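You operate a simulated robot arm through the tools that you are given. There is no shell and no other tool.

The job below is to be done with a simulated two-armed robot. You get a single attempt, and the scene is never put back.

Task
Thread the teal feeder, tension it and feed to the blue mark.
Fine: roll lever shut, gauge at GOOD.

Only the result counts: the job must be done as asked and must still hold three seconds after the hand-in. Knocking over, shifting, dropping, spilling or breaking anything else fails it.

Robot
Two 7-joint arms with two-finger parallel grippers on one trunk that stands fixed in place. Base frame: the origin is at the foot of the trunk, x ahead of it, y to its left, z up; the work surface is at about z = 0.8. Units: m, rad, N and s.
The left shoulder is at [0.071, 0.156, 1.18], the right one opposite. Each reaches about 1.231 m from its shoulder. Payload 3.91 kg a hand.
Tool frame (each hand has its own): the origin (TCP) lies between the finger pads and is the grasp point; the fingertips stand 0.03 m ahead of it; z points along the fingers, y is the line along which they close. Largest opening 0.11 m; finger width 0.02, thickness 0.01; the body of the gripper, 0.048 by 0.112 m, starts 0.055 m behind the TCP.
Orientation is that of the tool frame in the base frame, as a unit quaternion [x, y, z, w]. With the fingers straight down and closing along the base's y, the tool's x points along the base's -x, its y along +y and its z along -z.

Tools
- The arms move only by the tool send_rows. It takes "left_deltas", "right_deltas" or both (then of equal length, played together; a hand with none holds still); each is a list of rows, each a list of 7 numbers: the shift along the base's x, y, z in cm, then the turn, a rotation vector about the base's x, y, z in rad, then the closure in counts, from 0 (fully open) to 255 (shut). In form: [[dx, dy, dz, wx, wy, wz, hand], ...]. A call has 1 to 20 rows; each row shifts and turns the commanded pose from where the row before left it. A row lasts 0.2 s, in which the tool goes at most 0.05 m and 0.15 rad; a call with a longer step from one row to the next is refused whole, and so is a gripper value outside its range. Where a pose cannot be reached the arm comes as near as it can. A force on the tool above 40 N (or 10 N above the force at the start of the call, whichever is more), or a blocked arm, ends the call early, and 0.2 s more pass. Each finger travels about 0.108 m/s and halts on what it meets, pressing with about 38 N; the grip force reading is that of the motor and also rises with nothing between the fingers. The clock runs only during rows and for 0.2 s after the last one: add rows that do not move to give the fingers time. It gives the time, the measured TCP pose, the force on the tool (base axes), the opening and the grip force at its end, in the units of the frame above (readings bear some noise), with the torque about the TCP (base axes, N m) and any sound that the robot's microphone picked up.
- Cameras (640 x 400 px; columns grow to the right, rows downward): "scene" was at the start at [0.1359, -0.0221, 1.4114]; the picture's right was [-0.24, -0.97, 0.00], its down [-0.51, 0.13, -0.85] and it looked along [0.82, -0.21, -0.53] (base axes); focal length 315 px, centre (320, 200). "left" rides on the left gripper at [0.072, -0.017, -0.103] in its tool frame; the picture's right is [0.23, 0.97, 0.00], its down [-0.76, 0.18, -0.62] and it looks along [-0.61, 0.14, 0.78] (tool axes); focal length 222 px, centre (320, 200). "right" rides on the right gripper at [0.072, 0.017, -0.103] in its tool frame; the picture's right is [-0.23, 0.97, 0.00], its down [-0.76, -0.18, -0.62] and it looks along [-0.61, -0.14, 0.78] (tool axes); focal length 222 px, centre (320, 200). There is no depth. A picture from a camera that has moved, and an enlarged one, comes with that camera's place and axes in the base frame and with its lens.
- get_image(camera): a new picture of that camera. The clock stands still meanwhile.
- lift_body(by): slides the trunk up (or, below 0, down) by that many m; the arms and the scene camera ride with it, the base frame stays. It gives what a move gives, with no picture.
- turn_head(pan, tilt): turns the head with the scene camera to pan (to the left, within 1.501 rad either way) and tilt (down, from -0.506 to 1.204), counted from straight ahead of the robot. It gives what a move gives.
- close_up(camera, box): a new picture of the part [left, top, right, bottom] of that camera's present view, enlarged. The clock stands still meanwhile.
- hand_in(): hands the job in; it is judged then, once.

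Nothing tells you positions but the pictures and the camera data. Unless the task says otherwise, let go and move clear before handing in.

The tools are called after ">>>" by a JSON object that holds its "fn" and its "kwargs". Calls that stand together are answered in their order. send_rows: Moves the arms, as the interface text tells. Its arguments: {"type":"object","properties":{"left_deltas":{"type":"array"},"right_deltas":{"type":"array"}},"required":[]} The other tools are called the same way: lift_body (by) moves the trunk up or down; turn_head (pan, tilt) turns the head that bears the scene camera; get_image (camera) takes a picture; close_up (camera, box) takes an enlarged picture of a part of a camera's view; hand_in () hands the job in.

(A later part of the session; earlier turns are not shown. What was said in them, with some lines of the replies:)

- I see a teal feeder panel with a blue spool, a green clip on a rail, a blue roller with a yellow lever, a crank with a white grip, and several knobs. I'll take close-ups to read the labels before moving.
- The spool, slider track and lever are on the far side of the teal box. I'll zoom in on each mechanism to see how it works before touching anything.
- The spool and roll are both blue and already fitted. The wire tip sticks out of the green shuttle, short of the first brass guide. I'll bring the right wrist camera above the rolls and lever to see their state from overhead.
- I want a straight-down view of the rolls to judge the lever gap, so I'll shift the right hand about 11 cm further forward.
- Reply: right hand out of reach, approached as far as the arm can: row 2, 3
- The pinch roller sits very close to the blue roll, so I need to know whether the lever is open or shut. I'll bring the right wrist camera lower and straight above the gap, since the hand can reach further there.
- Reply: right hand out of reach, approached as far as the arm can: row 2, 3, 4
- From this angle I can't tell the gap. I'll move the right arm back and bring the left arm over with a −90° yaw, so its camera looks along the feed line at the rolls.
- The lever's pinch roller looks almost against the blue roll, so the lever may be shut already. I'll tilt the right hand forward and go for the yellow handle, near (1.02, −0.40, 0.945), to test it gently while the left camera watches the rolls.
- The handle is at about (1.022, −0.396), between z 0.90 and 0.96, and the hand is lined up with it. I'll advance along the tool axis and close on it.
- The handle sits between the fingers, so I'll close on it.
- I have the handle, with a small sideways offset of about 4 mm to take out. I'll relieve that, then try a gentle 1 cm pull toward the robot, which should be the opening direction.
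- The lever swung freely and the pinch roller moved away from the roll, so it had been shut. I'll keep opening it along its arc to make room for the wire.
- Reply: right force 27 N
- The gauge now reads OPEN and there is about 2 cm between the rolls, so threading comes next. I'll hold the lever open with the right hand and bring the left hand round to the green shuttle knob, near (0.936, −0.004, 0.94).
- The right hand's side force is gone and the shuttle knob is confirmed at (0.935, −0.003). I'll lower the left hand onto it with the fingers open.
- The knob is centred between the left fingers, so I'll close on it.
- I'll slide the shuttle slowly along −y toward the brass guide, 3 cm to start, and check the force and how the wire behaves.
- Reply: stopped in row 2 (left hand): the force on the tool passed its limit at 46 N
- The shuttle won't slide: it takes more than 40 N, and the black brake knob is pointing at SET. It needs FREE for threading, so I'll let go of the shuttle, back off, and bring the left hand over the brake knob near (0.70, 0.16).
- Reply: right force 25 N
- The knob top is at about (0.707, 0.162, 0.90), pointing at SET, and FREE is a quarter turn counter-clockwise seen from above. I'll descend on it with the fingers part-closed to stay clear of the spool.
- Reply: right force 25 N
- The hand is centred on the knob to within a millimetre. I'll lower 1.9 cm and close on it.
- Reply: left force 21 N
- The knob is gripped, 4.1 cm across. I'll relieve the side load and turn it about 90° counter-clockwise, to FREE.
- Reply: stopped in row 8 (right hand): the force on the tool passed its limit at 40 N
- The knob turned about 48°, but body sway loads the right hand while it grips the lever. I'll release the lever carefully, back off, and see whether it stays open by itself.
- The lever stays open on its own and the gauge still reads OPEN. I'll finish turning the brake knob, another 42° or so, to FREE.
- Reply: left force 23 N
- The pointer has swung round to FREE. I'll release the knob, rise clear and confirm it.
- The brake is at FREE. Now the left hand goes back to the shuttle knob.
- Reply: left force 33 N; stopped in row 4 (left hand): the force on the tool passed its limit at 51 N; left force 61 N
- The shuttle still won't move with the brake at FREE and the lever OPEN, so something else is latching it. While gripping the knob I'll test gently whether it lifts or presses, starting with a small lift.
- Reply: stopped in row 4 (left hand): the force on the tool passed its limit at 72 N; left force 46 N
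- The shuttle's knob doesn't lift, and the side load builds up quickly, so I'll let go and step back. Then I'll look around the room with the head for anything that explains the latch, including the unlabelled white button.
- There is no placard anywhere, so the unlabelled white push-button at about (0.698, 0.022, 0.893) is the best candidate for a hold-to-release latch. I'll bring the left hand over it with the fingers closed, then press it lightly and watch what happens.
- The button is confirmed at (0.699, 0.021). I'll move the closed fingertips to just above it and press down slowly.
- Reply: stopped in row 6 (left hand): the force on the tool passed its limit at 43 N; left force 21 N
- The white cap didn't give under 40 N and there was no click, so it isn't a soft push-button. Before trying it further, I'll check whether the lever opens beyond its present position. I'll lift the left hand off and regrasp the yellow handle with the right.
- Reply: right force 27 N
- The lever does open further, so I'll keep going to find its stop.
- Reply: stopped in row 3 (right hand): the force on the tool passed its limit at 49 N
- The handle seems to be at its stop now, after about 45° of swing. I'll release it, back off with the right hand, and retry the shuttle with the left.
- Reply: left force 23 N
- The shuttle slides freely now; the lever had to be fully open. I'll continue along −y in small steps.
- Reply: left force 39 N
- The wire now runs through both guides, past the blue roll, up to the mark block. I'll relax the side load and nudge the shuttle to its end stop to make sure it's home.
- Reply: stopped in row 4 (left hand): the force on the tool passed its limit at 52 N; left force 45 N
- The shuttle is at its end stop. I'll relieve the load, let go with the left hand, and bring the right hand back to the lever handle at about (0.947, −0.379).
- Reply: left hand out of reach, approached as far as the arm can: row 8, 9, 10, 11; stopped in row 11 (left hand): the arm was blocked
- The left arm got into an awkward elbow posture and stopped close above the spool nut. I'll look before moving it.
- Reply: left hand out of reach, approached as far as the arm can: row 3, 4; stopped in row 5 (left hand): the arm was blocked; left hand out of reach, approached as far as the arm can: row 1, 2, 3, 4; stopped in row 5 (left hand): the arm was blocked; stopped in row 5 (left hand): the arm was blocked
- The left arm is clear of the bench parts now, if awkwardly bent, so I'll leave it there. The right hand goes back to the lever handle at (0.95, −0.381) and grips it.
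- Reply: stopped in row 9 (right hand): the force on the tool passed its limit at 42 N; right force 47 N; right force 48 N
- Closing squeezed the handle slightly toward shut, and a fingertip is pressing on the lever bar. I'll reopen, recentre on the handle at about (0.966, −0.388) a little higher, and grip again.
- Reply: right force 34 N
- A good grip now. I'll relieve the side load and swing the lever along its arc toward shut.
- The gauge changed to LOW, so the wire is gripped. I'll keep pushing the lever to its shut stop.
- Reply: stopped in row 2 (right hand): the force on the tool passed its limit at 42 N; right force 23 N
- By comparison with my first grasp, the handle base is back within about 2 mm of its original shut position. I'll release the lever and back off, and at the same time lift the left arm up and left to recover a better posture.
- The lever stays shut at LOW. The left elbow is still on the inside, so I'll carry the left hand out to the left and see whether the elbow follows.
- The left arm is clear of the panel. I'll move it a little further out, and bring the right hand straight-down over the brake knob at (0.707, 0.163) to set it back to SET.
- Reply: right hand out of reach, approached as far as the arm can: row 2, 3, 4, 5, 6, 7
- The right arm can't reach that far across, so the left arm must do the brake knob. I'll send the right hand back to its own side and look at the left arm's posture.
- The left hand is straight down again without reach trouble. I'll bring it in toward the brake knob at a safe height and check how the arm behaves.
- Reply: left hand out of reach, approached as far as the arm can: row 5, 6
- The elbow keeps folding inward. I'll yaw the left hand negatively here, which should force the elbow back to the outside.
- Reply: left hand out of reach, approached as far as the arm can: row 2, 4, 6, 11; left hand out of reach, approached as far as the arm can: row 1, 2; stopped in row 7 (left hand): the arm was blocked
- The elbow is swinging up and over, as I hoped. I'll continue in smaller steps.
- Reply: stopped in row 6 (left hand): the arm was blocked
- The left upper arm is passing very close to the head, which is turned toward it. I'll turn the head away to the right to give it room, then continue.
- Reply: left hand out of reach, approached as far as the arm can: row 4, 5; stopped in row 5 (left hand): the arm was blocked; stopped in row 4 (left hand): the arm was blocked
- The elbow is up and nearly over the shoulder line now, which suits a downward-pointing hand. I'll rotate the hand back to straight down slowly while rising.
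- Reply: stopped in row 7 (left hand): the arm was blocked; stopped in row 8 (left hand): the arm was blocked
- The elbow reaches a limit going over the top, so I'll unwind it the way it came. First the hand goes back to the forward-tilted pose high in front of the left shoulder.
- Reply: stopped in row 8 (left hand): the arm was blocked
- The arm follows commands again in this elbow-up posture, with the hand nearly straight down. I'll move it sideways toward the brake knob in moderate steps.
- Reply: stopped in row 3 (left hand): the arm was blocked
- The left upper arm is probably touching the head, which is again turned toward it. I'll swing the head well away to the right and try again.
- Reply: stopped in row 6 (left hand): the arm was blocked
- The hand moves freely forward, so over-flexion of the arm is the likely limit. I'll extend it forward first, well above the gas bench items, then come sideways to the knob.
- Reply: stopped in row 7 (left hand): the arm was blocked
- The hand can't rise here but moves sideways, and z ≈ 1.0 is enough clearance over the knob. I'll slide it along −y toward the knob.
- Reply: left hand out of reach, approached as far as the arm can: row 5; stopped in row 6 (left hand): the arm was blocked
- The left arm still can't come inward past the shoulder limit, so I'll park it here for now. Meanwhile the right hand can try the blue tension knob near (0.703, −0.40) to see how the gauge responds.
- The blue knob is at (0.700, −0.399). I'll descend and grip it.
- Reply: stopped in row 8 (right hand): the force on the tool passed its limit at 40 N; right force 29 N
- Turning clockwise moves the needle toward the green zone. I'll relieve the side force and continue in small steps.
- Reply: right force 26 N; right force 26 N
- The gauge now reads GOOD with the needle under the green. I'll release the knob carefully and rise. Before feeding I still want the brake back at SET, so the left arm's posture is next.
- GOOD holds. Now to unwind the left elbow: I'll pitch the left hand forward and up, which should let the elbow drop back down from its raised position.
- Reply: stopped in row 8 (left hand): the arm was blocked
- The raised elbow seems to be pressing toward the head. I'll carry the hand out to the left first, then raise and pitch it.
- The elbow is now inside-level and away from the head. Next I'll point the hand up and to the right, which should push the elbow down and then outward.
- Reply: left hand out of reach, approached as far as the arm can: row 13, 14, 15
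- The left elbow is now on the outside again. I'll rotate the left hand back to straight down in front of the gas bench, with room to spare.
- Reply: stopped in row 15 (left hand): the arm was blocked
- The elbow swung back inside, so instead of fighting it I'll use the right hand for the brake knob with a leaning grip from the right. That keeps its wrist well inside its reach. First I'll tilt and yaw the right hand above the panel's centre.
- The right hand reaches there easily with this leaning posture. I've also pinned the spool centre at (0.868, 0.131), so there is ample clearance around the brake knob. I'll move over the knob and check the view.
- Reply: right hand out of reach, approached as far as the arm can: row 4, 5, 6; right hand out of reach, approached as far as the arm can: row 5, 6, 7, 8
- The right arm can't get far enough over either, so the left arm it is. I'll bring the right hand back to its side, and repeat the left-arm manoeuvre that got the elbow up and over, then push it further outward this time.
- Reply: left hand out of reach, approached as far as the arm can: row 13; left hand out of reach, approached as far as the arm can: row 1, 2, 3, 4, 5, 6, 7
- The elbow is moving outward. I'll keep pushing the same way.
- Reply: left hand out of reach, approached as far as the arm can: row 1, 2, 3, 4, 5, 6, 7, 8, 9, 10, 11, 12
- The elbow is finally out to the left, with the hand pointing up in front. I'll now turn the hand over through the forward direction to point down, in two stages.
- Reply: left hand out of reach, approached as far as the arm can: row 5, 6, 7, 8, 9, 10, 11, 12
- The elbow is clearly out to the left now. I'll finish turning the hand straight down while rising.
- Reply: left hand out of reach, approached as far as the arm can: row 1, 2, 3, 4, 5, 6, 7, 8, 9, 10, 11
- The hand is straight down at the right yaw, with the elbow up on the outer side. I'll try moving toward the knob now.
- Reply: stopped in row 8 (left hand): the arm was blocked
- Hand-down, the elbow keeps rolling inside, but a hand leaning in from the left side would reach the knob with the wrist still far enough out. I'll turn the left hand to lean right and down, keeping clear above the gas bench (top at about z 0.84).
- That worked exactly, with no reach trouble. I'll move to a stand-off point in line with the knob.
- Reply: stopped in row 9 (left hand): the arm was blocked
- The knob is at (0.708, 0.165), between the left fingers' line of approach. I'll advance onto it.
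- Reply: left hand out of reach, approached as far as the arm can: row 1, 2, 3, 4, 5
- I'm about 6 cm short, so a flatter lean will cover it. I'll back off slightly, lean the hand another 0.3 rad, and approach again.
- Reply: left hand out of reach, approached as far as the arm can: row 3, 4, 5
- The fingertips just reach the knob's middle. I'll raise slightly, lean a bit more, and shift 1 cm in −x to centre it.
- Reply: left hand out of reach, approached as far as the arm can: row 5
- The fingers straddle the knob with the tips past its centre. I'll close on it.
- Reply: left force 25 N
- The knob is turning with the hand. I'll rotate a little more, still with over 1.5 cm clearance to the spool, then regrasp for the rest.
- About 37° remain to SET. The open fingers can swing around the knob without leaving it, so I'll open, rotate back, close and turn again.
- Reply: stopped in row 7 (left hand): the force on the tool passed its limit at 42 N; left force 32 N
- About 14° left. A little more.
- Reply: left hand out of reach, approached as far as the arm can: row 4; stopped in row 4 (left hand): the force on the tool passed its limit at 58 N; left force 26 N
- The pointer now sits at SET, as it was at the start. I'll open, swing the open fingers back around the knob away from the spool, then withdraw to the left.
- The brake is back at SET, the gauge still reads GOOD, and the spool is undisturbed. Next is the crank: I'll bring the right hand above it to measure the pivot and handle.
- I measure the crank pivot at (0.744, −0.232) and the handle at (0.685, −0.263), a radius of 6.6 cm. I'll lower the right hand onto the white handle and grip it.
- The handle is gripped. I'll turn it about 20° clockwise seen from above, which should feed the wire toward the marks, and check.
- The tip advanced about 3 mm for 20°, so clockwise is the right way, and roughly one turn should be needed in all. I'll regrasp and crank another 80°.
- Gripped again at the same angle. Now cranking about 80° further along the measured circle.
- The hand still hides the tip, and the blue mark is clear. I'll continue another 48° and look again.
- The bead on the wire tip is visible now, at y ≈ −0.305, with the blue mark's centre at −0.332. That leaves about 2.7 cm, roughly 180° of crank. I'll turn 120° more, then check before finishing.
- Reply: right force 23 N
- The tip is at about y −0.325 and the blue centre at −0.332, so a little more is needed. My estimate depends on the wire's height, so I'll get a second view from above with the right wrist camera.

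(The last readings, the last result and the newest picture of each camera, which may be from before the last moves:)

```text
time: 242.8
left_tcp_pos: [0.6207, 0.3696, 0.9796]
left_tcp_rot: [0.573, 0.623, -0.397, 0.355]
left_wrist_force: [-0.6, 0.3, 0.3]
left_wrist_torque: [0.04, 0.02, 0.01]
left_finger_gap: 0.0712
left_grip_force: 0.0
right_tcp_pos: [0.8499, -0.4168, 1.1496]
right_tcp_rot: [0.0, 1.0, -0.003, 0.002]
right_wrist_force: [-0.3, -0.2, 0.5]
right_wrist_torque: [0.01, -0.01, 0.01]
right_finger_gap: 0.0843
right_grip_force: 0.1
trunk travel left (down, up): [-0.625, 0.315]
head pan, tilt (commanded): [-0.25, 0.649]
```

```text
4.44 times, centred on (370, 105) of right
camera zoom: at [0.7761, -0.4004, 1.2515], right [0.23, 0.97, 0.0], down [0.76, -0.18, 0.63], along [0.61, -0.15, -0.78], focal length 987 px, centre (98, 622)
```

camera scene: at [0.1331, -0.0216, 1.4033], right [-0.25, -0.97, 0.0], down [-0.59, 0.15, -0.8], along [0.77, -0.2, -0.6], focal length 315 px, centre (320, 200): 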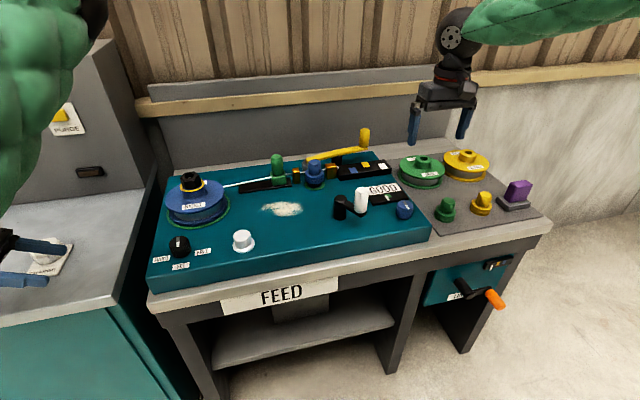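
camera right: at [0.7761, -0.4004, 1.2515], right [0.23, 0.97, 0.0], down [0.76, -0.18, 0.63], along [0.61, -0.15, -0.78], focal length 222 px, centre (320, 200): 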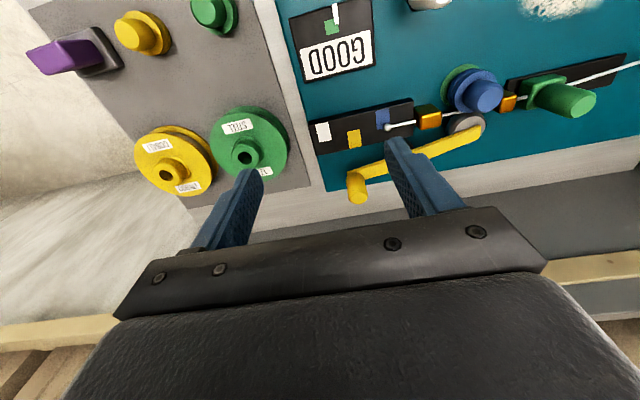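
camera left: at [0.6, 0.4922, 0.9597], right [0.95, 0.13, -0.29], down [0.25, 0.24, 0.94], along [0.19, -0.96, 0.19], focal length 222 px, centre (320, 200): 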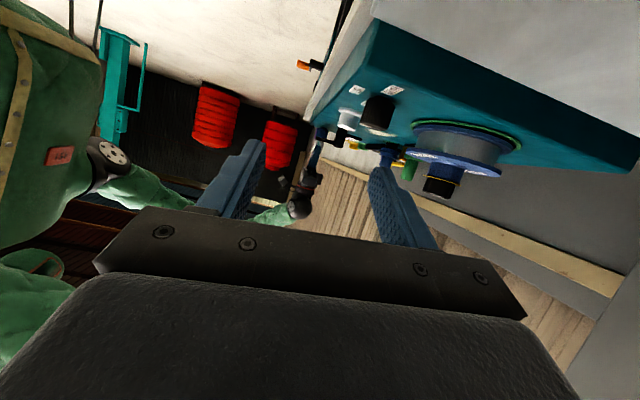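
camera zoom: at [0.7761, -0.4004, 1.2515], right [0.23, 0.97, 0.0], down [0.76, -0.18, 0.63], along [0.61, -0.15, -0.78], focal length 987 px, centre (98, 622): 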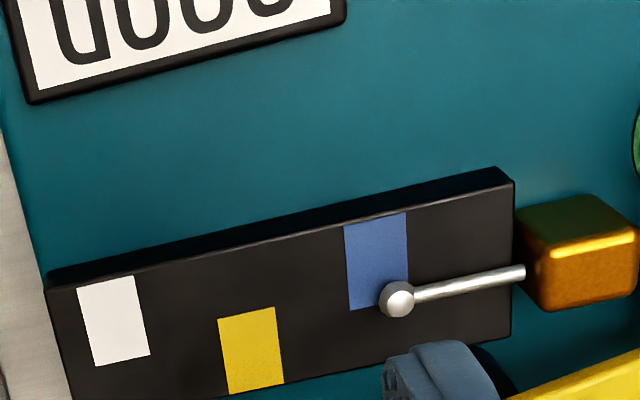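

Combining both views, the bead sits about 9 mm above the block and is 4–5 mm short of the blue mark's centre. That's about 25° more crank, so I'll regrasp the handle and turn that amount.

>>> {"fn": "send_rows", "kwargs": {"right_deltas": [[-1.9, 3.2, -2.5, 0, 0, 0, 60], [-1.9, 3.2, -2.5, 0, 0, 0, 60], [-1.9, 3.2, -2.5, 0, 0, 0, 60], [-1.85, 3.25, -2.5, 0, 0, 0, 60], [0, 0, 0, 0, 0, 0, 60], [0, 0, -4.2, 0, 0, 0, 60], [0, 0, -4.1, 0, 0, 0, 60], [0, 0, 0, 0, 0, 0, 140], [0, 0, 0, 0, 0, 0, 200], [0, 0, 0, 0, 0, 0, 220], [0, 0, 0, 0, 0, 0, 220]]}}

>>> {"fn": "close_up", "kwargs": {"camera": "scene", "box": [290, 130, 430, 240]}}

```text
time: 245.2
left_tcp_pos: [0.6224, 0.3688, 0.9791]
left_tcp_rot: [0.572, 0.624, -0.397, 0.356]
left_wrist_force: [0.1, -0.3, 0.2]
left_wrist_torque: [0.03, -0.01, 0.01]
left_finger_gap: 0.0716
left_grip_force: 0.0
right_tcp_pos: [0.7752, -0.2892, 0.9641]
right_tcp_rot: [0.001, 1.0, -0.003, 0.001]
right_wrist_force: [-3.1, 2.6, 0.3]
right_wrist_torque: [1.37, 0.13, 0.01]
right_finger_gap: 0.031
right_grip_force: 44.7
trunk travel left (down, up): [-0.625, 0.315]
head pan, tilt (commanded): [-0.25, 0.649]
```

```text
3.64 times, centred on (360, 185) of scene
camera zoom: at [0.133, -0.0216, 1.4033], right [-0.25, -0.97, 0.0], down [-0.59, 0.15, -0.8], along [0.77, -0.2, -0.6], focal length 1144 px, centre (174, 254)
```

zoom: 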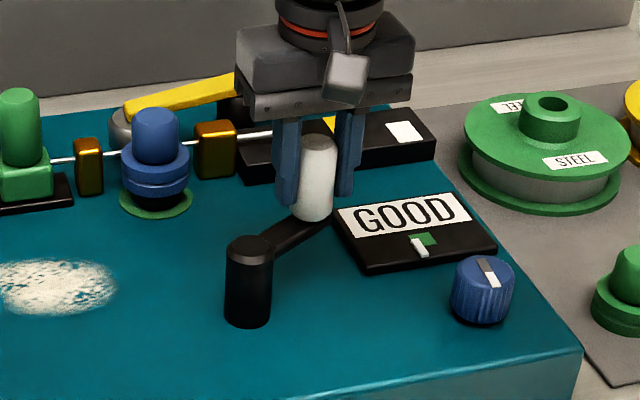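

>>> {"fn": "send_rows", "kwargs": {"right_deltas": [[-0.63, -0.34, 0, 0, 0, 0, 220], [-0.66, -0.27, 0, 0, 0, 0, 220], [-0.69, -0.19, 0, 0, 0, 0, 220], [-0.7, -0.13, 0, 0, 0, 0, 220], [0, 0, 0, 0, 0, 0, 220]]}}

>>> {"fn": "send_rows", "kwargs": {"right_deltas": [[0, 0, 0, 0, 0, 0, 130], [0, 0, 0, 0, 0, 0, 60], [0, 0, 3, 0, 0, 0, 60], [0, 0, 4, 0, 0, 0, 60], [0, -3, 4, 0, 0, 0, 60], [2, -3.5, 3, 0, 0, 0, 60], [3, -3, 3, 0, 0, 0, 60], [3, -2.5, 1, 0, 0, 0, 60], [2.5, 0, 0, 0, 0, 0, 60], [0, 0, 0, 0, 0, 0, 60]]}}

>>> {"fn": "close_up", "kwargs": {"camera": "scene", "box": [335, 150, 400, 190]}}

>>> {"fn": "get_image", "kwargs": {"camera": "right"}}

>>> {"fn": "get_image", "kwargs": {"camera": "scene"}}

```text
time: 246.4
left_tcp_pos: [0.6228, 0.3716, 0.9787]
left_tcp_rot: [0.572, 0.624, -0.398, 0.354]
left_wrist_force: [0.6, -0.8, -0.2]
left_wrist_torque: [0.0, 0.03, -0.03]
left_finger_gap: 0.0713
left_grip_force: 0.1
right_tcp_pos: [0.749, -0.2965, 0.9631]
right_tcp_rot: [0.0, 1.0, -0.004, 0.0]
right_wrist_force: [-1.4, 25.7, -12.9]
right_wrist_torque: [1.53, -0.46, 0.03]
right_finger_gap: 0.0308
right_grip_force: 45.2
trunk travel left (down, up): [-0.625, 0.315]
head pan, tilt (commanded): [-0.25, 0.649]
```

```text
refused: row 6 steps farther than a row can; nothing moved
```

```text
9.85 times, centred on (368, 170) of scene
camera zoom: at [0.1341, -0.0197, 1.4031], right [-0.25, -0.97, 0.0], down [-0.59, 0.15, -0.8], along [0.77, -0.2, -0.61], focal length 3099 px, centre (-148, 495)
```

zoom: 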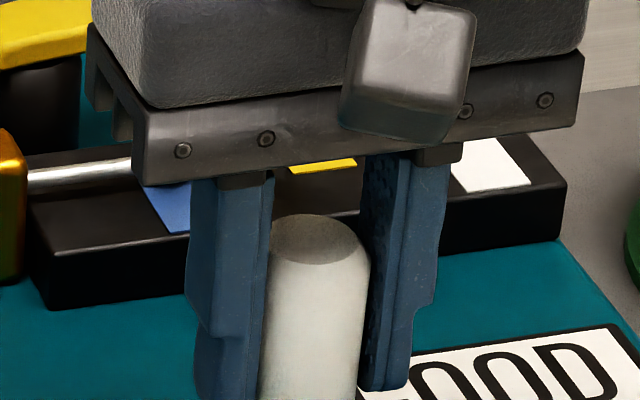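

```text
taken
camera right: at [0.6752, -0.2791, 1.066], right [0.23, 0.97, -0.01], down [0.76, -0.17, 0.63], along [0.61, -0.15, -0.78], focal length 222 px, centre (320, 200)
```

right: 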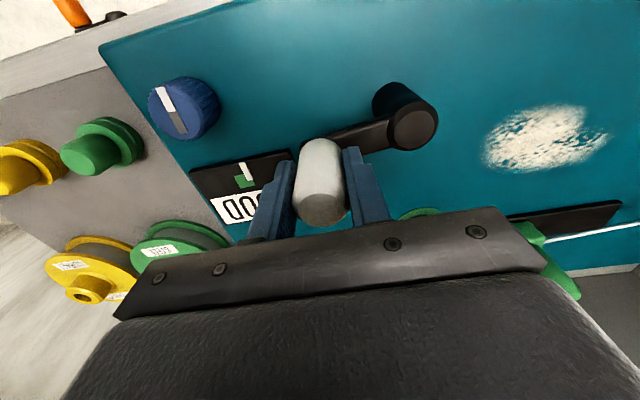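

```text
taken
camera scene: at [0.1341, -0.0197, 1.4031], right [-0.25, -0.97, 0.0], down [-0.59, 0.15, -0.8], along [0.77, -0.2, -0.61], focal length 315 px, centre (320, 200)
```

scene: 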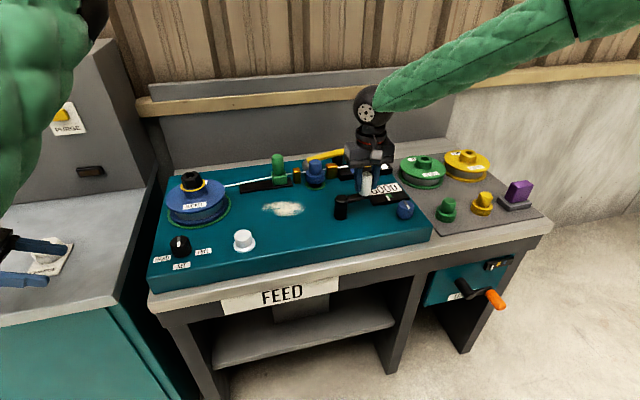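

The crank turn is done. I'll relax the side load, release, rise clear and check from the same two views as before.

>>> {"fn": "send_rows", "kwargs": {"right_deltas": [[0, 0.4, 0, 0, 0, 0, 220], [0, 0, 0, 0, 0, 0, 130], [0, 0, 0, 0, 0, 0, 60], [0, 0, 3, 0, 0, 0, 60], [0, 0, 4, 0, 0, 0, 60], [0, -3, 3.5, 0, 0, 0, 60], [1, -3.5, 3, 0, 0, 0, 60], [3, -3, 2.5, 0, 0, 0, 60], [3, -2.9, 2, 0, 0, 0, 60], [3, 0, 0, 0, 0, 0, 60], [0, 0, 0, 0, 0, 0, 60]]}}

>>> {"fn": "close_up", "kwargs": {"camera": "scene", "box": [335, 150, 400, 190]}}

>>> {"fn": "close_up", "kwargs": {"camera": "right", "box": [300, 60, 440, 150]}}

>>> {"fn": "get_image", "kwargs": {"camera": "scene"}}

```text
time: 248.8
left_tcp_pos: [0.6213, 0.3694, 0.9802]
left_tcp_rot: [0.573, 0.623, -0.396, 0.354]
left_wrist_force: [0.7, -0.2, 1.1]
left_wrist_torque: [-0.01, 0.01, 0.01]
left_finger_gap: 0.0712
left_grip_force: 0.1
right_tcp_pos: [0.8469, -0.4211, 1.1442]
right_tcp_rot: [0.002, 1.0, -0.003, 0.001]
right_wrist_force: [0.7, -0.6, 0.2]
right_wrist_torque: [0.0, 0.01, 0.0]
right_finger_gap: 0.0842
right_grip_force: 0.0
trunk travel left (down, up): [-0.625, 0.315]
head pan, tilt (commanded): [-0.25, 0.649]
```

```text
9.85 times, centred on (368, 170) of scene
camera zoom: at [0.1321, -0.0226, 1.4035], right [-0.25, -0.97, 0.0], down [-0.59, 0.15, -0.8], along [0.77, -0.2, -0.6], focal length 3099 px, centre (-148, 495)
```

zoom: 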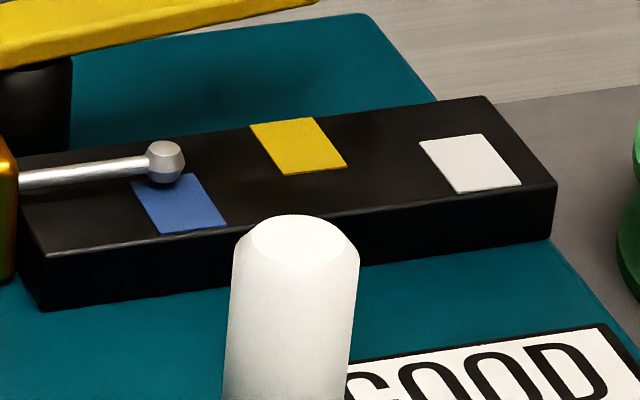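

```text
4.44 times, centred on (370, 105) of right
camera zoom: at [0.7739, -0.4033, 1.2477], right [0.23, 0.97, 0.0], down [0.76, -0.18, 0.63], along [0.61, -0.15, -0.78], focal length 987 px, centre (98, 622)
```

zoom: 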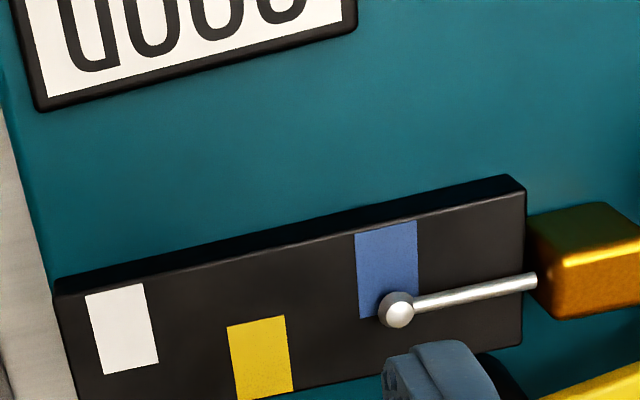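

```text
taken
camera scene: at [0.1321, -0.0226, 1.4035], right [-0.25, -0.97, 0.0], down [-0.59, 0.15, -0.8], along [0.77, -0.2, -0.6], focal length 315 px, centre (320, 200)
```

scene: 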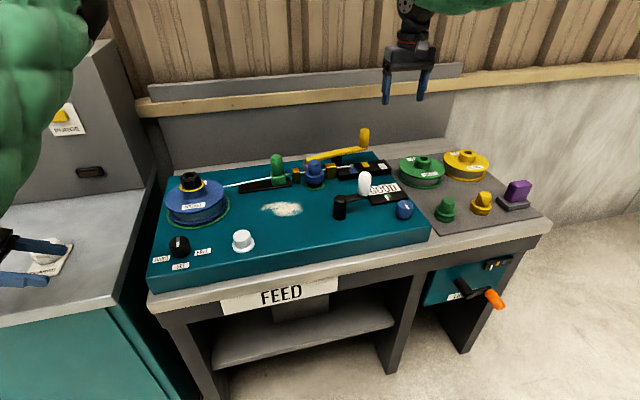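

The bead is now within about 1 mm of the blue mark's centre. I'll confirm the gauge, the lever and the rest before clearing the hands.

>>> {"fn": "close_up", "kwargs": {"camera": "right", "box": [260, 0, 420, 100]}}

>>> {"fn": "close_up", "kwargs": {"camera": "scene", "box": [130, 120, 290, 290]}}

>>> {"fn": "close_up", "kwargs": {"camera": "scene", "box": [260, 120, 440, 240]}}

>>> {"fn": "get_image", "kwargs": {"camera": "right"}}

```text
4.00 times, centred on (340, 50) of right
camera zoom: at [0.7739, -0.4033, 1.2477], right [0.23, 0.97, 0.0], down [0.76, -0.18, 0.63], along [0.61, -0.15, -0.78], focal length 888 px, centre (240, 800)
```

zoom: 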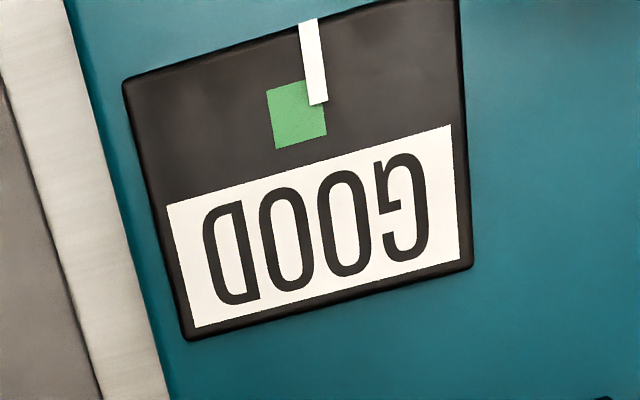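

```text
2.35 times, centred on (210, 205) of scene
camera zoom: at [0.1321, -0.0226, 1.4035], right [-0.25, -0.97, 0.0], down [-0.59, 0.15, -0.8], along [0.77, -0.2, -0.6], focal length 740 px, centre (579, 188)
```

zoom: 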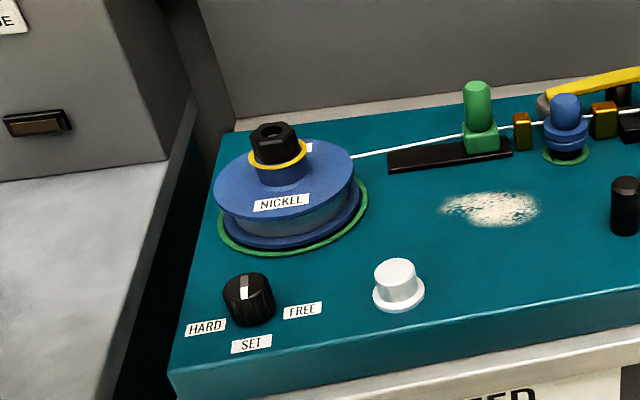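

```text
3.33 times, centred on (350, 180) of scene
camera zoom: at [0.1321, -0.0226, 1.4035], right [-0.25, -0.97, 0.0], down [-0.59, 0.15, -0.8], along [0.77, -0.2, -0.6], focal length 1049 px, centre (220, 267)
```

zoom: 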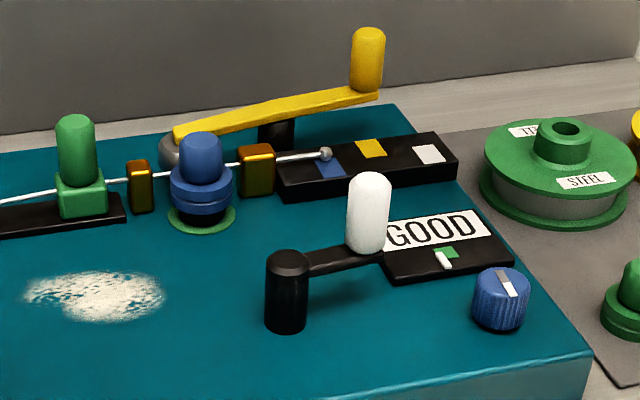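

```text
taken
camera right: at [0.7739, -0.4033, 1.2477], right [0.23, 0.97, 0.0], down [0.76, -0.18, 0.63], along [0.61, -0.15, -0.78], focal length 222 px, centre (320, 200)
```

right: 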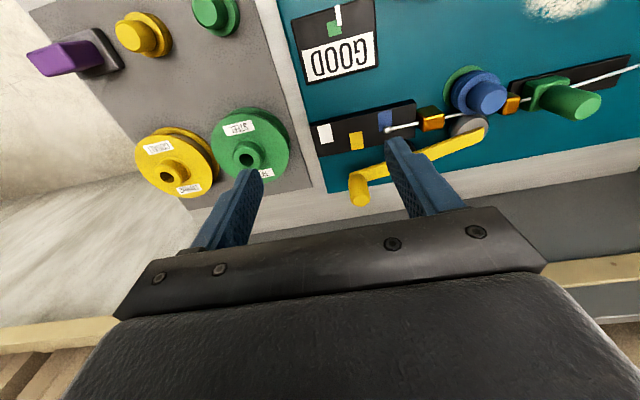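

The gauge reads GOOD, the brake is at SET, the bead is on the blue mark and the spool is fine. Because the lever is an explicit condition, I'll push the yellow handle once more toward shut to make sure it's at its stop.

>>> {"fn": "send_rows", "kwargs": {"right_deltas": [[2, 0.7, -1.5, 0, -0.125, 0, 30], [2, 0.7, -1.5, 0, -0.125, 0, 30], [2, 0.7, -1.5, 0, -0.125, 0, 30], [2, 0.7, -1.5, 0, -0.125, 0, 30], [1.7, 0, -3.3, 0, 0, 0, 30], [1.7, 0, -3.3, 0, 0, 0, 30], [1.7, 0, -3.3, 0, 0, 0, 30], [1.5, 0, -3.2, 0, 0, 0, 30], [0, 0, 0, 0, 0, 0, 30]]}}

>>> {"fn": "get_image", "kwargs": {"camera": "right"}}

>>> {"fn": "close_up", "kwargs": {"camera": "scene", "box": [290, 100, 430, 210]}}

```text
time: 250.8
left_tcp_pos: [0.6202, 0.3696, 0.9792]
left_tcp_rot: [0.573, 0.623, -0.397, 0.355]
left_wrist_force: [-0.2, 0.0, -0.1]
left_wrist_torque: [0.02, 0.0, 0.01]
left_finger_gap: 0.0711
left_grip_force: 0.0
right_tcp_pos: [0.9924, -0.3894, 0.9545]
right_tcp_rot: [0.002, 0.969, -0.003, 0.249]
right_wrist_force: [0.8, -0.1, 0.5]
right_wrist_torque: [0.02, -0.02, 0.0]
right_finger_gap: 0.0968
right_grip_force: 0.0
trunk travel left (down, up): [-0.625, 0.315]
head pan, tilt (commanded): [-0.25, 0.649]
```

```text
taken
camera right: at [0.8782, -0.373, 1.0086], right [0.2, 0.97, 0.11], down [0.37, -0.18, 0.91], along [0.91, -0.15, -0.39], focal length 222 px, centre (320, 200)
```

right: 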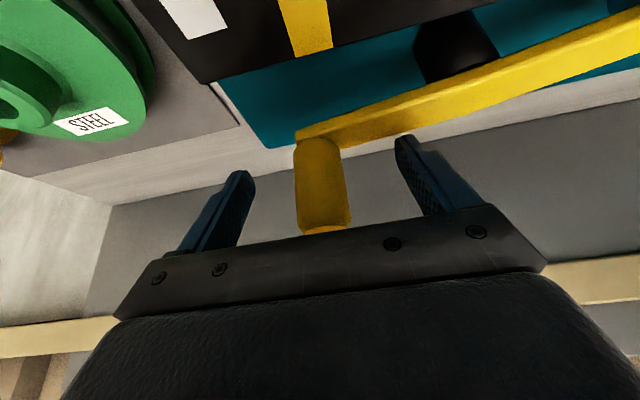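

```text
3.64 times, centred on (360, 155) of scene
camera zoom: at [0.132, -0.0215, 1.4035], right [-0.25, -0.97, 0.0], down [-0.59, 0.15, -0.8], along [0.77, -0.2, -0.6], focal length 1144 px, centre (174, 364)
```

zoom: 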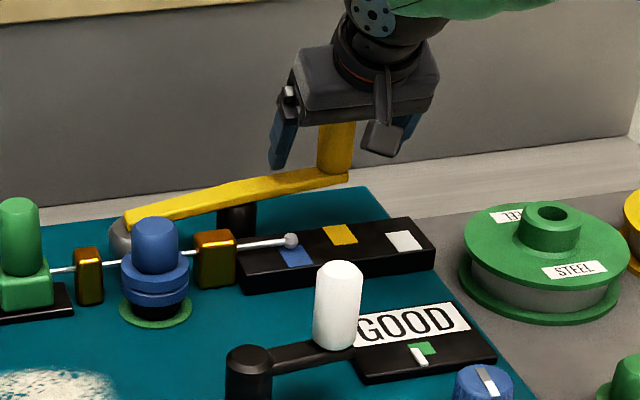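

>>> {"fn": "send_rows", "kwargs": {"right_deltas": [[0, -0.2, 0, 0, 0, 0, 130], [0, 0, 0, 0, 0, 0, 190], [0, 0, 0, 0, 0, 0, 225], [0, 0, 0, 0, 0, 0, 225]]}}

>>> {"fn": "send_rows", "kwargs": {"right_deltas": [[0.2, 0, 0, 0, 0, 0, 225], [0.2, 0, 0, 0, 0, 0, 225], [0.2, 0, 0, 0, 0, 0, 225], [0, 0, 0, 0, 0, 0, 225]]}}

>>> {"fn": "close_up", "kwargs": {"camera": "scene", "box": [290, 100, 430, 210]}}

```text
time: 251.8
left_tcp_pos: [0.6218, 0.3696, 0.9776]
left_tcp_rot: [0.572, 0.624, -0.396, 0.355]
left_wrist_force: [-0.5, 0.2, -0.5]
left_wrist_torque: [0.02, 0.03, 0.01]
left_finger_gap: 0.0714
left_grip_force: 0.0
right_tcp_pos: [0.9943, -0.3921, 0.9523]
right_tcp_rot: [0.002, 0.969, -0.003, 0.249]
right_wrist_force: [-1.9, 5.5, -3.5]
right_wrist_torque: [1.25, -0.27, 0.1]
right_finger_gap: 0.0318
right_grip_force: 44.8
trunk travel left (down, up): [-0.625, 0.315]
head pan, tilt (commanded): [-0.25, 0.649]
```

```text
time: 252.6
left_tcp_pos: [0.6203, 0.3693, 0.9789]
left_tcp_rot: [0.572, 0.624, -0.396, 0.356]
left_wrist_force: [0.6, 0.3, -0.9]
left_wrist_torque: [0.0, 0.0, -0.03]
left_finger_gap: 0.071
left_grip_force: 0.1
right_tcp_pos: [0.9958, -0.392, 0.9523]
right_tcp_rot: [0.003, 0.969, -0.003, 0.246]
right_wrist_force: [-18.6, 2.6, 6.1]
right_wrist_torque: [0.91, -0.16, -0.13]
right_finger_gap: 0.0319
right_grip_force: 45.2
trunk travel left (down, up): [-0.625, 0.315]
head pan, tilt (commanded): [-0.25, 0.649]
stopped in row 3 (right hand): the force on the tool passed its limit at 42 N (the readings are from after the stop); the commanded pose is now the measured one
```

```text
3.64 times, centred on (360, 155) of scene
camera zoom: at [0.131, -0.0217, 1.4039], right [-0.25, -0.97, 0.0], down [-0.58, 0.15, -0.8], along [0.77, -0.2, -0.6], focal length 1144 px, centre (174, 364)
```

zoom: 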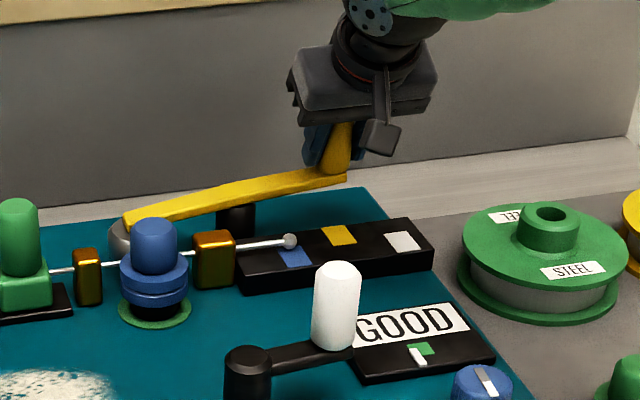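

The lever is hard against its shut stop. I'll release it and back away. The needle sits toward the low edge of the green, so I'll also give the blue knob a small extra nudge for margin, moving above it now.

>>> {"fn": "send_rows", "kwargs": {"right_deltas": [[-0.2, 0, 0, 0, 0, 0, 225], [0, 0, 0, 0, 0, 0, 130], [0, 0, 0, 0, 0, 0, 30], [0, 0, 0, 0, 0, 0, 30], [-2.2, 0, 3.6, 0, 0, 0, 30], [-2.2, 0, 3.6, 0, 0, 0, 30], [-2.2, 0, 3.6, 0, 0.125, 0, 30], [-4, 0, 0, 0, 0.125, 0, 60], [-4, 0, 0, 0, 0.125, 0, 90], [-4, 0, 0, 0, 0.125, 0, 90], [-4, 0, 0, 0, 0, 0, 90], [-4, -0.3, 0, 0, 0, 0, 90], [-2.5, -0.3, 0, 0, 0, 0, 90], [0, 0, 0, 0, 0, 0, 90]]}}

>>> {"fn": "get_image", "kwargs": {"camera": "right"}}

>>> {"fn": "close_up", "kwargs": {"camera": "scene", "box": [270, 110, 430, 230]}}

```text
time: 255.6
left_tcp_pos: [0.6221, 0.3705, 0.9785]
left_tcp_rot: [0.572, 0.624, -0.397, 0.355]
left_wrist_force: [-0.8, 0.3, 0.4]
left_wrist_torque: [0.0, 0.02, -0.01]
left_finger_gap: 0.0714
left_grip_force: 0.0
right_tcp_pos: [0.7055, -0.3975, 1.0589]
right_tcp_rot: [0.0, 1.0, -0.004, -0.001]
right_wrist_force: [0.3, 0.1, 0.2]
right_wrist_torque: [-0.03, -0.05, 0.0]
right_finger_gap: 0.0711
right_grip_force: 0.1
trunk travel left (down, up): [-0.625, 0.315]
head pan, tilt (commanded): [-0.25, 0.649]
```

```text
taken
camera right: at [0.6321, -0.3801, 1.1618], right [0.23, 0.97, -0.01], down [0.76, -0.18, 0.62], along [0.6, -0.15, -0.78], focal length 222 px, centre (320, 200)
```

right: 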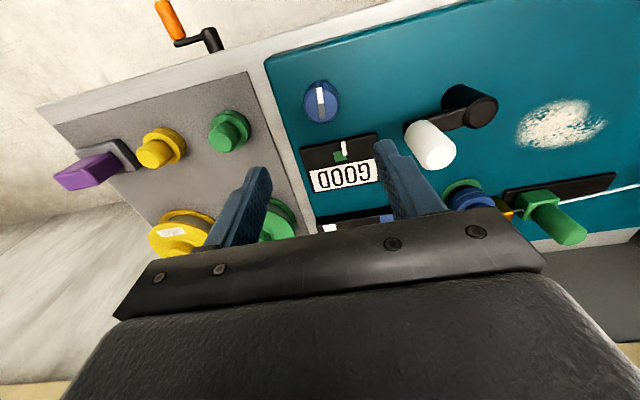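

```text
3.33 times, centred on (350, 170) of scene
camera zoom: at [0.1336, -0.0215, 1.4033], right [-0.25, -0.97, 0.0], down [-0.59, 0.15, -0.8], along [0.77, -0.2, -0.61], focal length 1049 px, centre (220, 300)
```

zoom: 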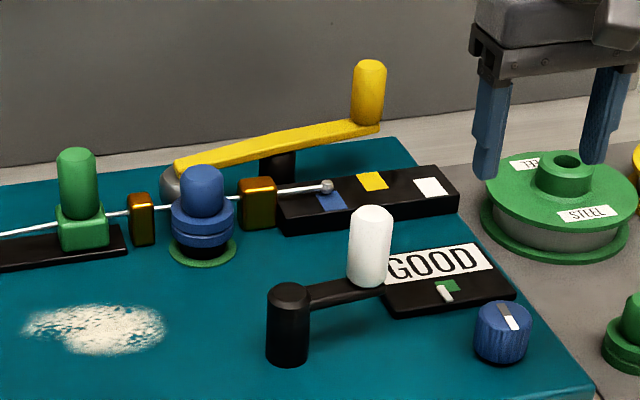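

>>> {"fn": "send_rows", "kwargs": {"right_deltas": [[-0.4, 0.2, -3.5, 0, 0, 0, 90], [0, 0, -3.5, 0, 0, 0, 90], [0, 0, -3.5, 0, 0, 0, 90], [0, 0, -3, 0, 0, 0, 90], [0, 0, -1.4, 0, 0, 0, 90], [0, 0, -1.3, 0, 0, 0, 90], [0, 0, 0, 0, 0, 0, 90], [0, 0, 0, 0, 0, 0, 150], [0, 0, 0, 0, 0, 0, 200], [0, 0, 0, 0, 0, 0, 225], [0, 0, 0, 0, 0, 0, 225]]}}

>>> {"fn": "close_up", "kwargs": {"camera": "scene", "box": [300, 140, 440, 240]}}

```text
time: 258.0
left_tcp_pos: [0.6218, 0.3689, 0.9788]
left_tcp_rot: [0.573, 0.624, -0.397, 0.355]
left_wrist_force: [-0.8, 0.8, -0.4]
left_wrist_torque: [-0.02, 0.0, 0.01]
left_finger_gap: 0.0713
left_grip_force: 0.0
right_tcp_pos: [0.7018, -0.3967, 0.8973]
right_tcp_rot: [0.0, 1.0, -0.003, -0.001]
right_wrist_force: [-0.2, -9.3, 3.7]
right_wrist_torque: [0.7, 0.03, -0.06]
right_finger_gap: 0.0416
right_grip_force: 44.8
trunk travel left (down, up): [-0.625, 0.315]
head pan, tilt (commanded): [-0.25, 0.649]
```

```text
4.00 times, centred on (370, 190) of scene
camera zoom: at [0.1329, -0.0225, 1.4034], right [-0.25, -0.97, 0.0], down [-0.59, 0.15, -0.8], along [0.77, -0.2, -0.6], focal length 1259 px, centre (120, 240)
```

zoom: 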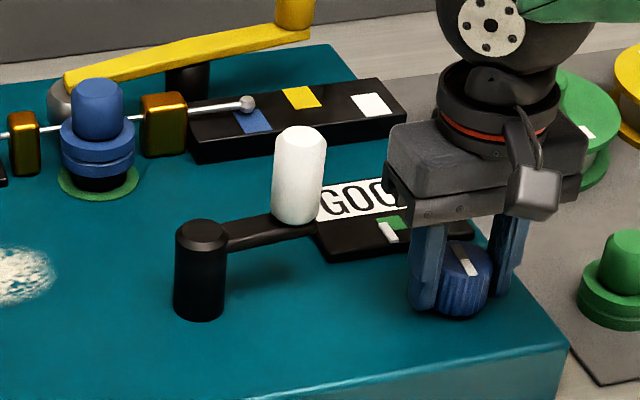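

The knob is gripped with light side load. I'll add about 0.25 rad clockwise and watch the needle.

>>> {"fn": "send_rows", "kwargs": {"right_deltas": [[0, -0.1, 0, 0, 0, -0.08, 225], [0, 0, 0, 0, 0, -0.08, 225], [0, 0, 0, 0, 0, -0.08, 225], [0, 0, 0, 0, 0, 0, 225]]}}

>>> {"fn": "close_up", "kwargs": {"camera": "scene", "box": [340, 160, 440, 230]}}

```text
time: 259.0
left_tcp_pos: [0.6214, 0.3702, 0.978]
left_tcp_rot: [0.572, 0.624, -0.397, 0.355]
left_wrist_force: [-0.2, 0.1, 0.1]
left_wrist_torque: [-0.04, 0.04, 0.05]
left_finger_gap: 0.0709
left_grip_force: 0.0
right_tcp_pos: [0.7017, -0.3962, 0.8965]
right_tcp_rot: [0.121, 0.993, -0.002, -0.002]
right_wrist_force: [5.4, 8.8, -1.2]
right_wrist_torque: [1.34, -1.01, 0.05]
right_finger_gap: 0.0414
right_grip_force: 45.3
trunk travel left (down, up): [-0.625, 0.315]
head pan, tilt (commanded): [-0.25, 0.649]
```

```text
5.71 times, centred on (390, 195) of scene
camera zoom: at [0.1337, -0.021, 1.4033], right [-0.25, -0.97, 0.0], down [-0.59, 0.15, -0.8], along [0.77, -0.2, -0.61], focal length 1798 px, centre (-80, 229)
```

zoom: 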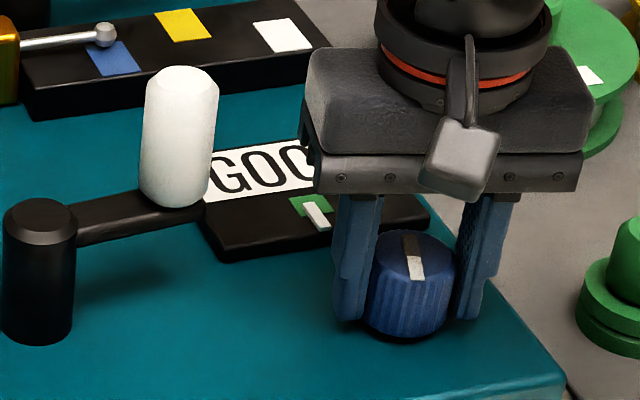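

The needle is now about mid-green. I'll release the knob, rise straight up, and move the right hand well clear.

>>> {"fn": "send_rows", "kwargs": {"right_deltas": [[0, 0.1, 0, 0, 0, 0, 225], [0, 0, 0, 0, 0, 0, 150], [0, 0, 0, 0, 0, 0, 90], [0, 0, 0, 0, 0, 0, 90], [0, 0, 2, 0, 0, 0, 90], [0, 0, 4, 0, 0, 0, 90], [0, 0, 4, 0, 0, 0, 90], [0, 0, 4, 0, 0, 0, 90], [-1, -2, 4, 0, 0, 0.12, 60], [-1, -4, 2, 0, 0, 0.12, 30], [-1, -4, 1, 0, 0, 0, 0], [0, -4, 1, 0, 0, 0, 0], [0, -4, 0, 0, 0, 0, 0], [0, 0, 0, 0, 0, 0, 0]]}}

>>> {"fn": "get_image", "kwargs": {"camera": "scene"}}

>>> {"fn": "close_up", "kwargs": {"camera": "scene", "box": [290, 120, 430, 230]}}

>>> {"fn": "close_up", "kwargs": {"camera": "scene", "box": [335, 150, 400, 190]}}

```text
time: 262.0
left_tcp_pos: [0.6214, 0.3703, 0.9778]
left_tcp_rot: [0.572, 0.623, -0.398, 0.355]
left_wrist_force: [0.0, -0.2, 0.6]
left_wrist_torque: [-0.03, -0.01, -0.04]
left_finger_gap: 0.0711
left_grip_force: 0.1
right_tcp_pos: [0.6694, -0.5769, 1.1196]
right_tcp_rot: [0.001, 1.0, -0.003, -0.001]
right_wrist_force: [0.5, 0.9, 0.6]
right_wrist_torque: [0.01, 0.0, 0.0]
right_finger_gap: 0.1097
right_grip_force: 0.1
trunk travel left (down, up): [-0.625, 0.315]
head pan, tilt (commanded): [-0.25, 0.649]
```

```text
taken
camera scene: at [0.1332, -0.0207, 1.4034], right [-0.25, -0.97, 0.0], down [-0.59, 0.15, -0.8], along [0.77, -0.2, -0.6], focal length 315 px, centre (320, 200)
```

scene: 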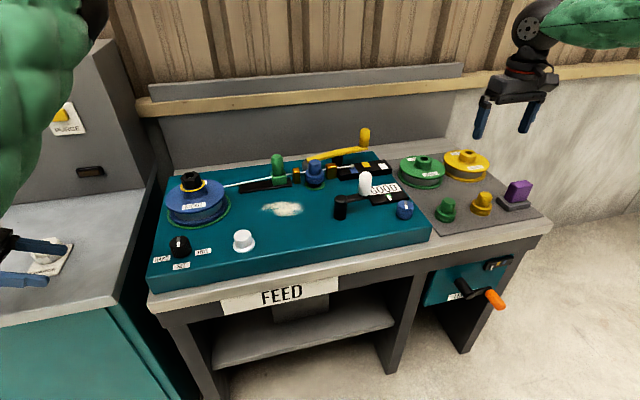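

```text
3.64 times, centred on (360, 175) of scene
camera zoom: at [0.1332, -0.0207, 1.4034], right [-0.25, -0.97, 0.0], down [-0.59, 0.15, -0.8], along [0.77, -0.2, -0.6], focal length 1144 px, centre (174, 291)
```

zoom: 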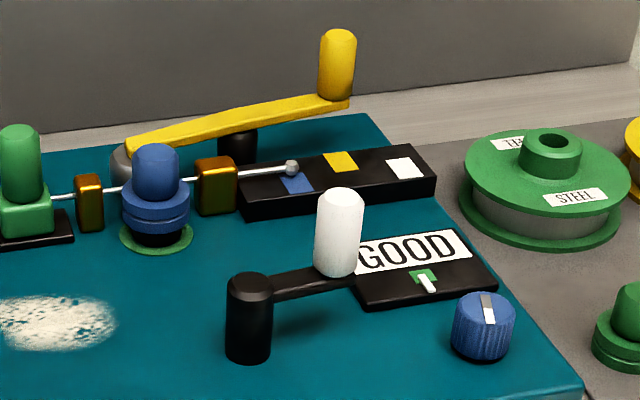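

```text
9.85 times, centred on (368, 170) of scene
camera zoom: at [0.1332, -0.0207, 1.4034], right [-0.25, -0.97, 0.0], down [-0.59, 0.15, -0.8], along [0.77, -0.2, -0.6], focal length 3099 px, centre (-148, 495)
```

zoom: 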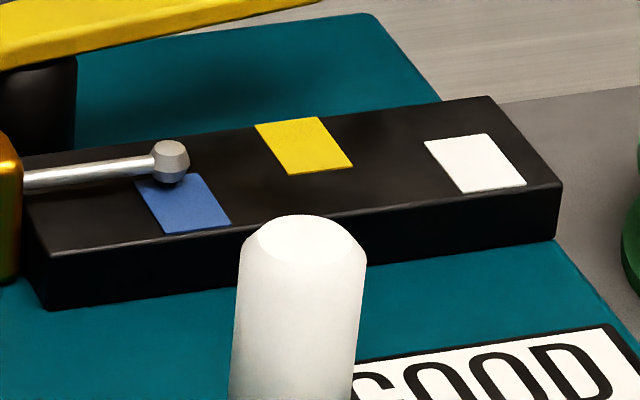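

The wire runs through the guides and rolls with its tip on the blue mark. The lever is hard shut, the gauge reads GOOD with the needle mid-green, and the brake is back at SET. Both hands are empty and clear, and nothing else has moved, so I'll hand in.

>>> {"fn": "hand_in", "kwargs": {}}

```text
The job is handed in.
```

The teal feeder is threaded, tensioned and fed to the blue mark, and I've handed the job in. I haven't seen the verdict.

- **Threading:** the lever had to be swung fully open before the shuttle would slide. The nickel wire now runs through both brass guides and between the rolls.
- **Lever:** it is shut against its stop. A second push at about 40 N moved it no further.
- **Gauge:** it reads GOOD with the needle in the middle of the green.
- **Feed:** the bead on the wire tip is within about 1 mm of the blue mark's centre, estimated from two camera views.
- **Brake knob:** I turned it to FREE while looking for what held the shuttle, then put it back to SET. I can't tell whether FREE was needed.
- **White button:** I pressed the unlabelled white button once at about 40 N. It did not move and nothing changed.

Both hands are empty and clear, and I saw nothing else moved or knocked over.
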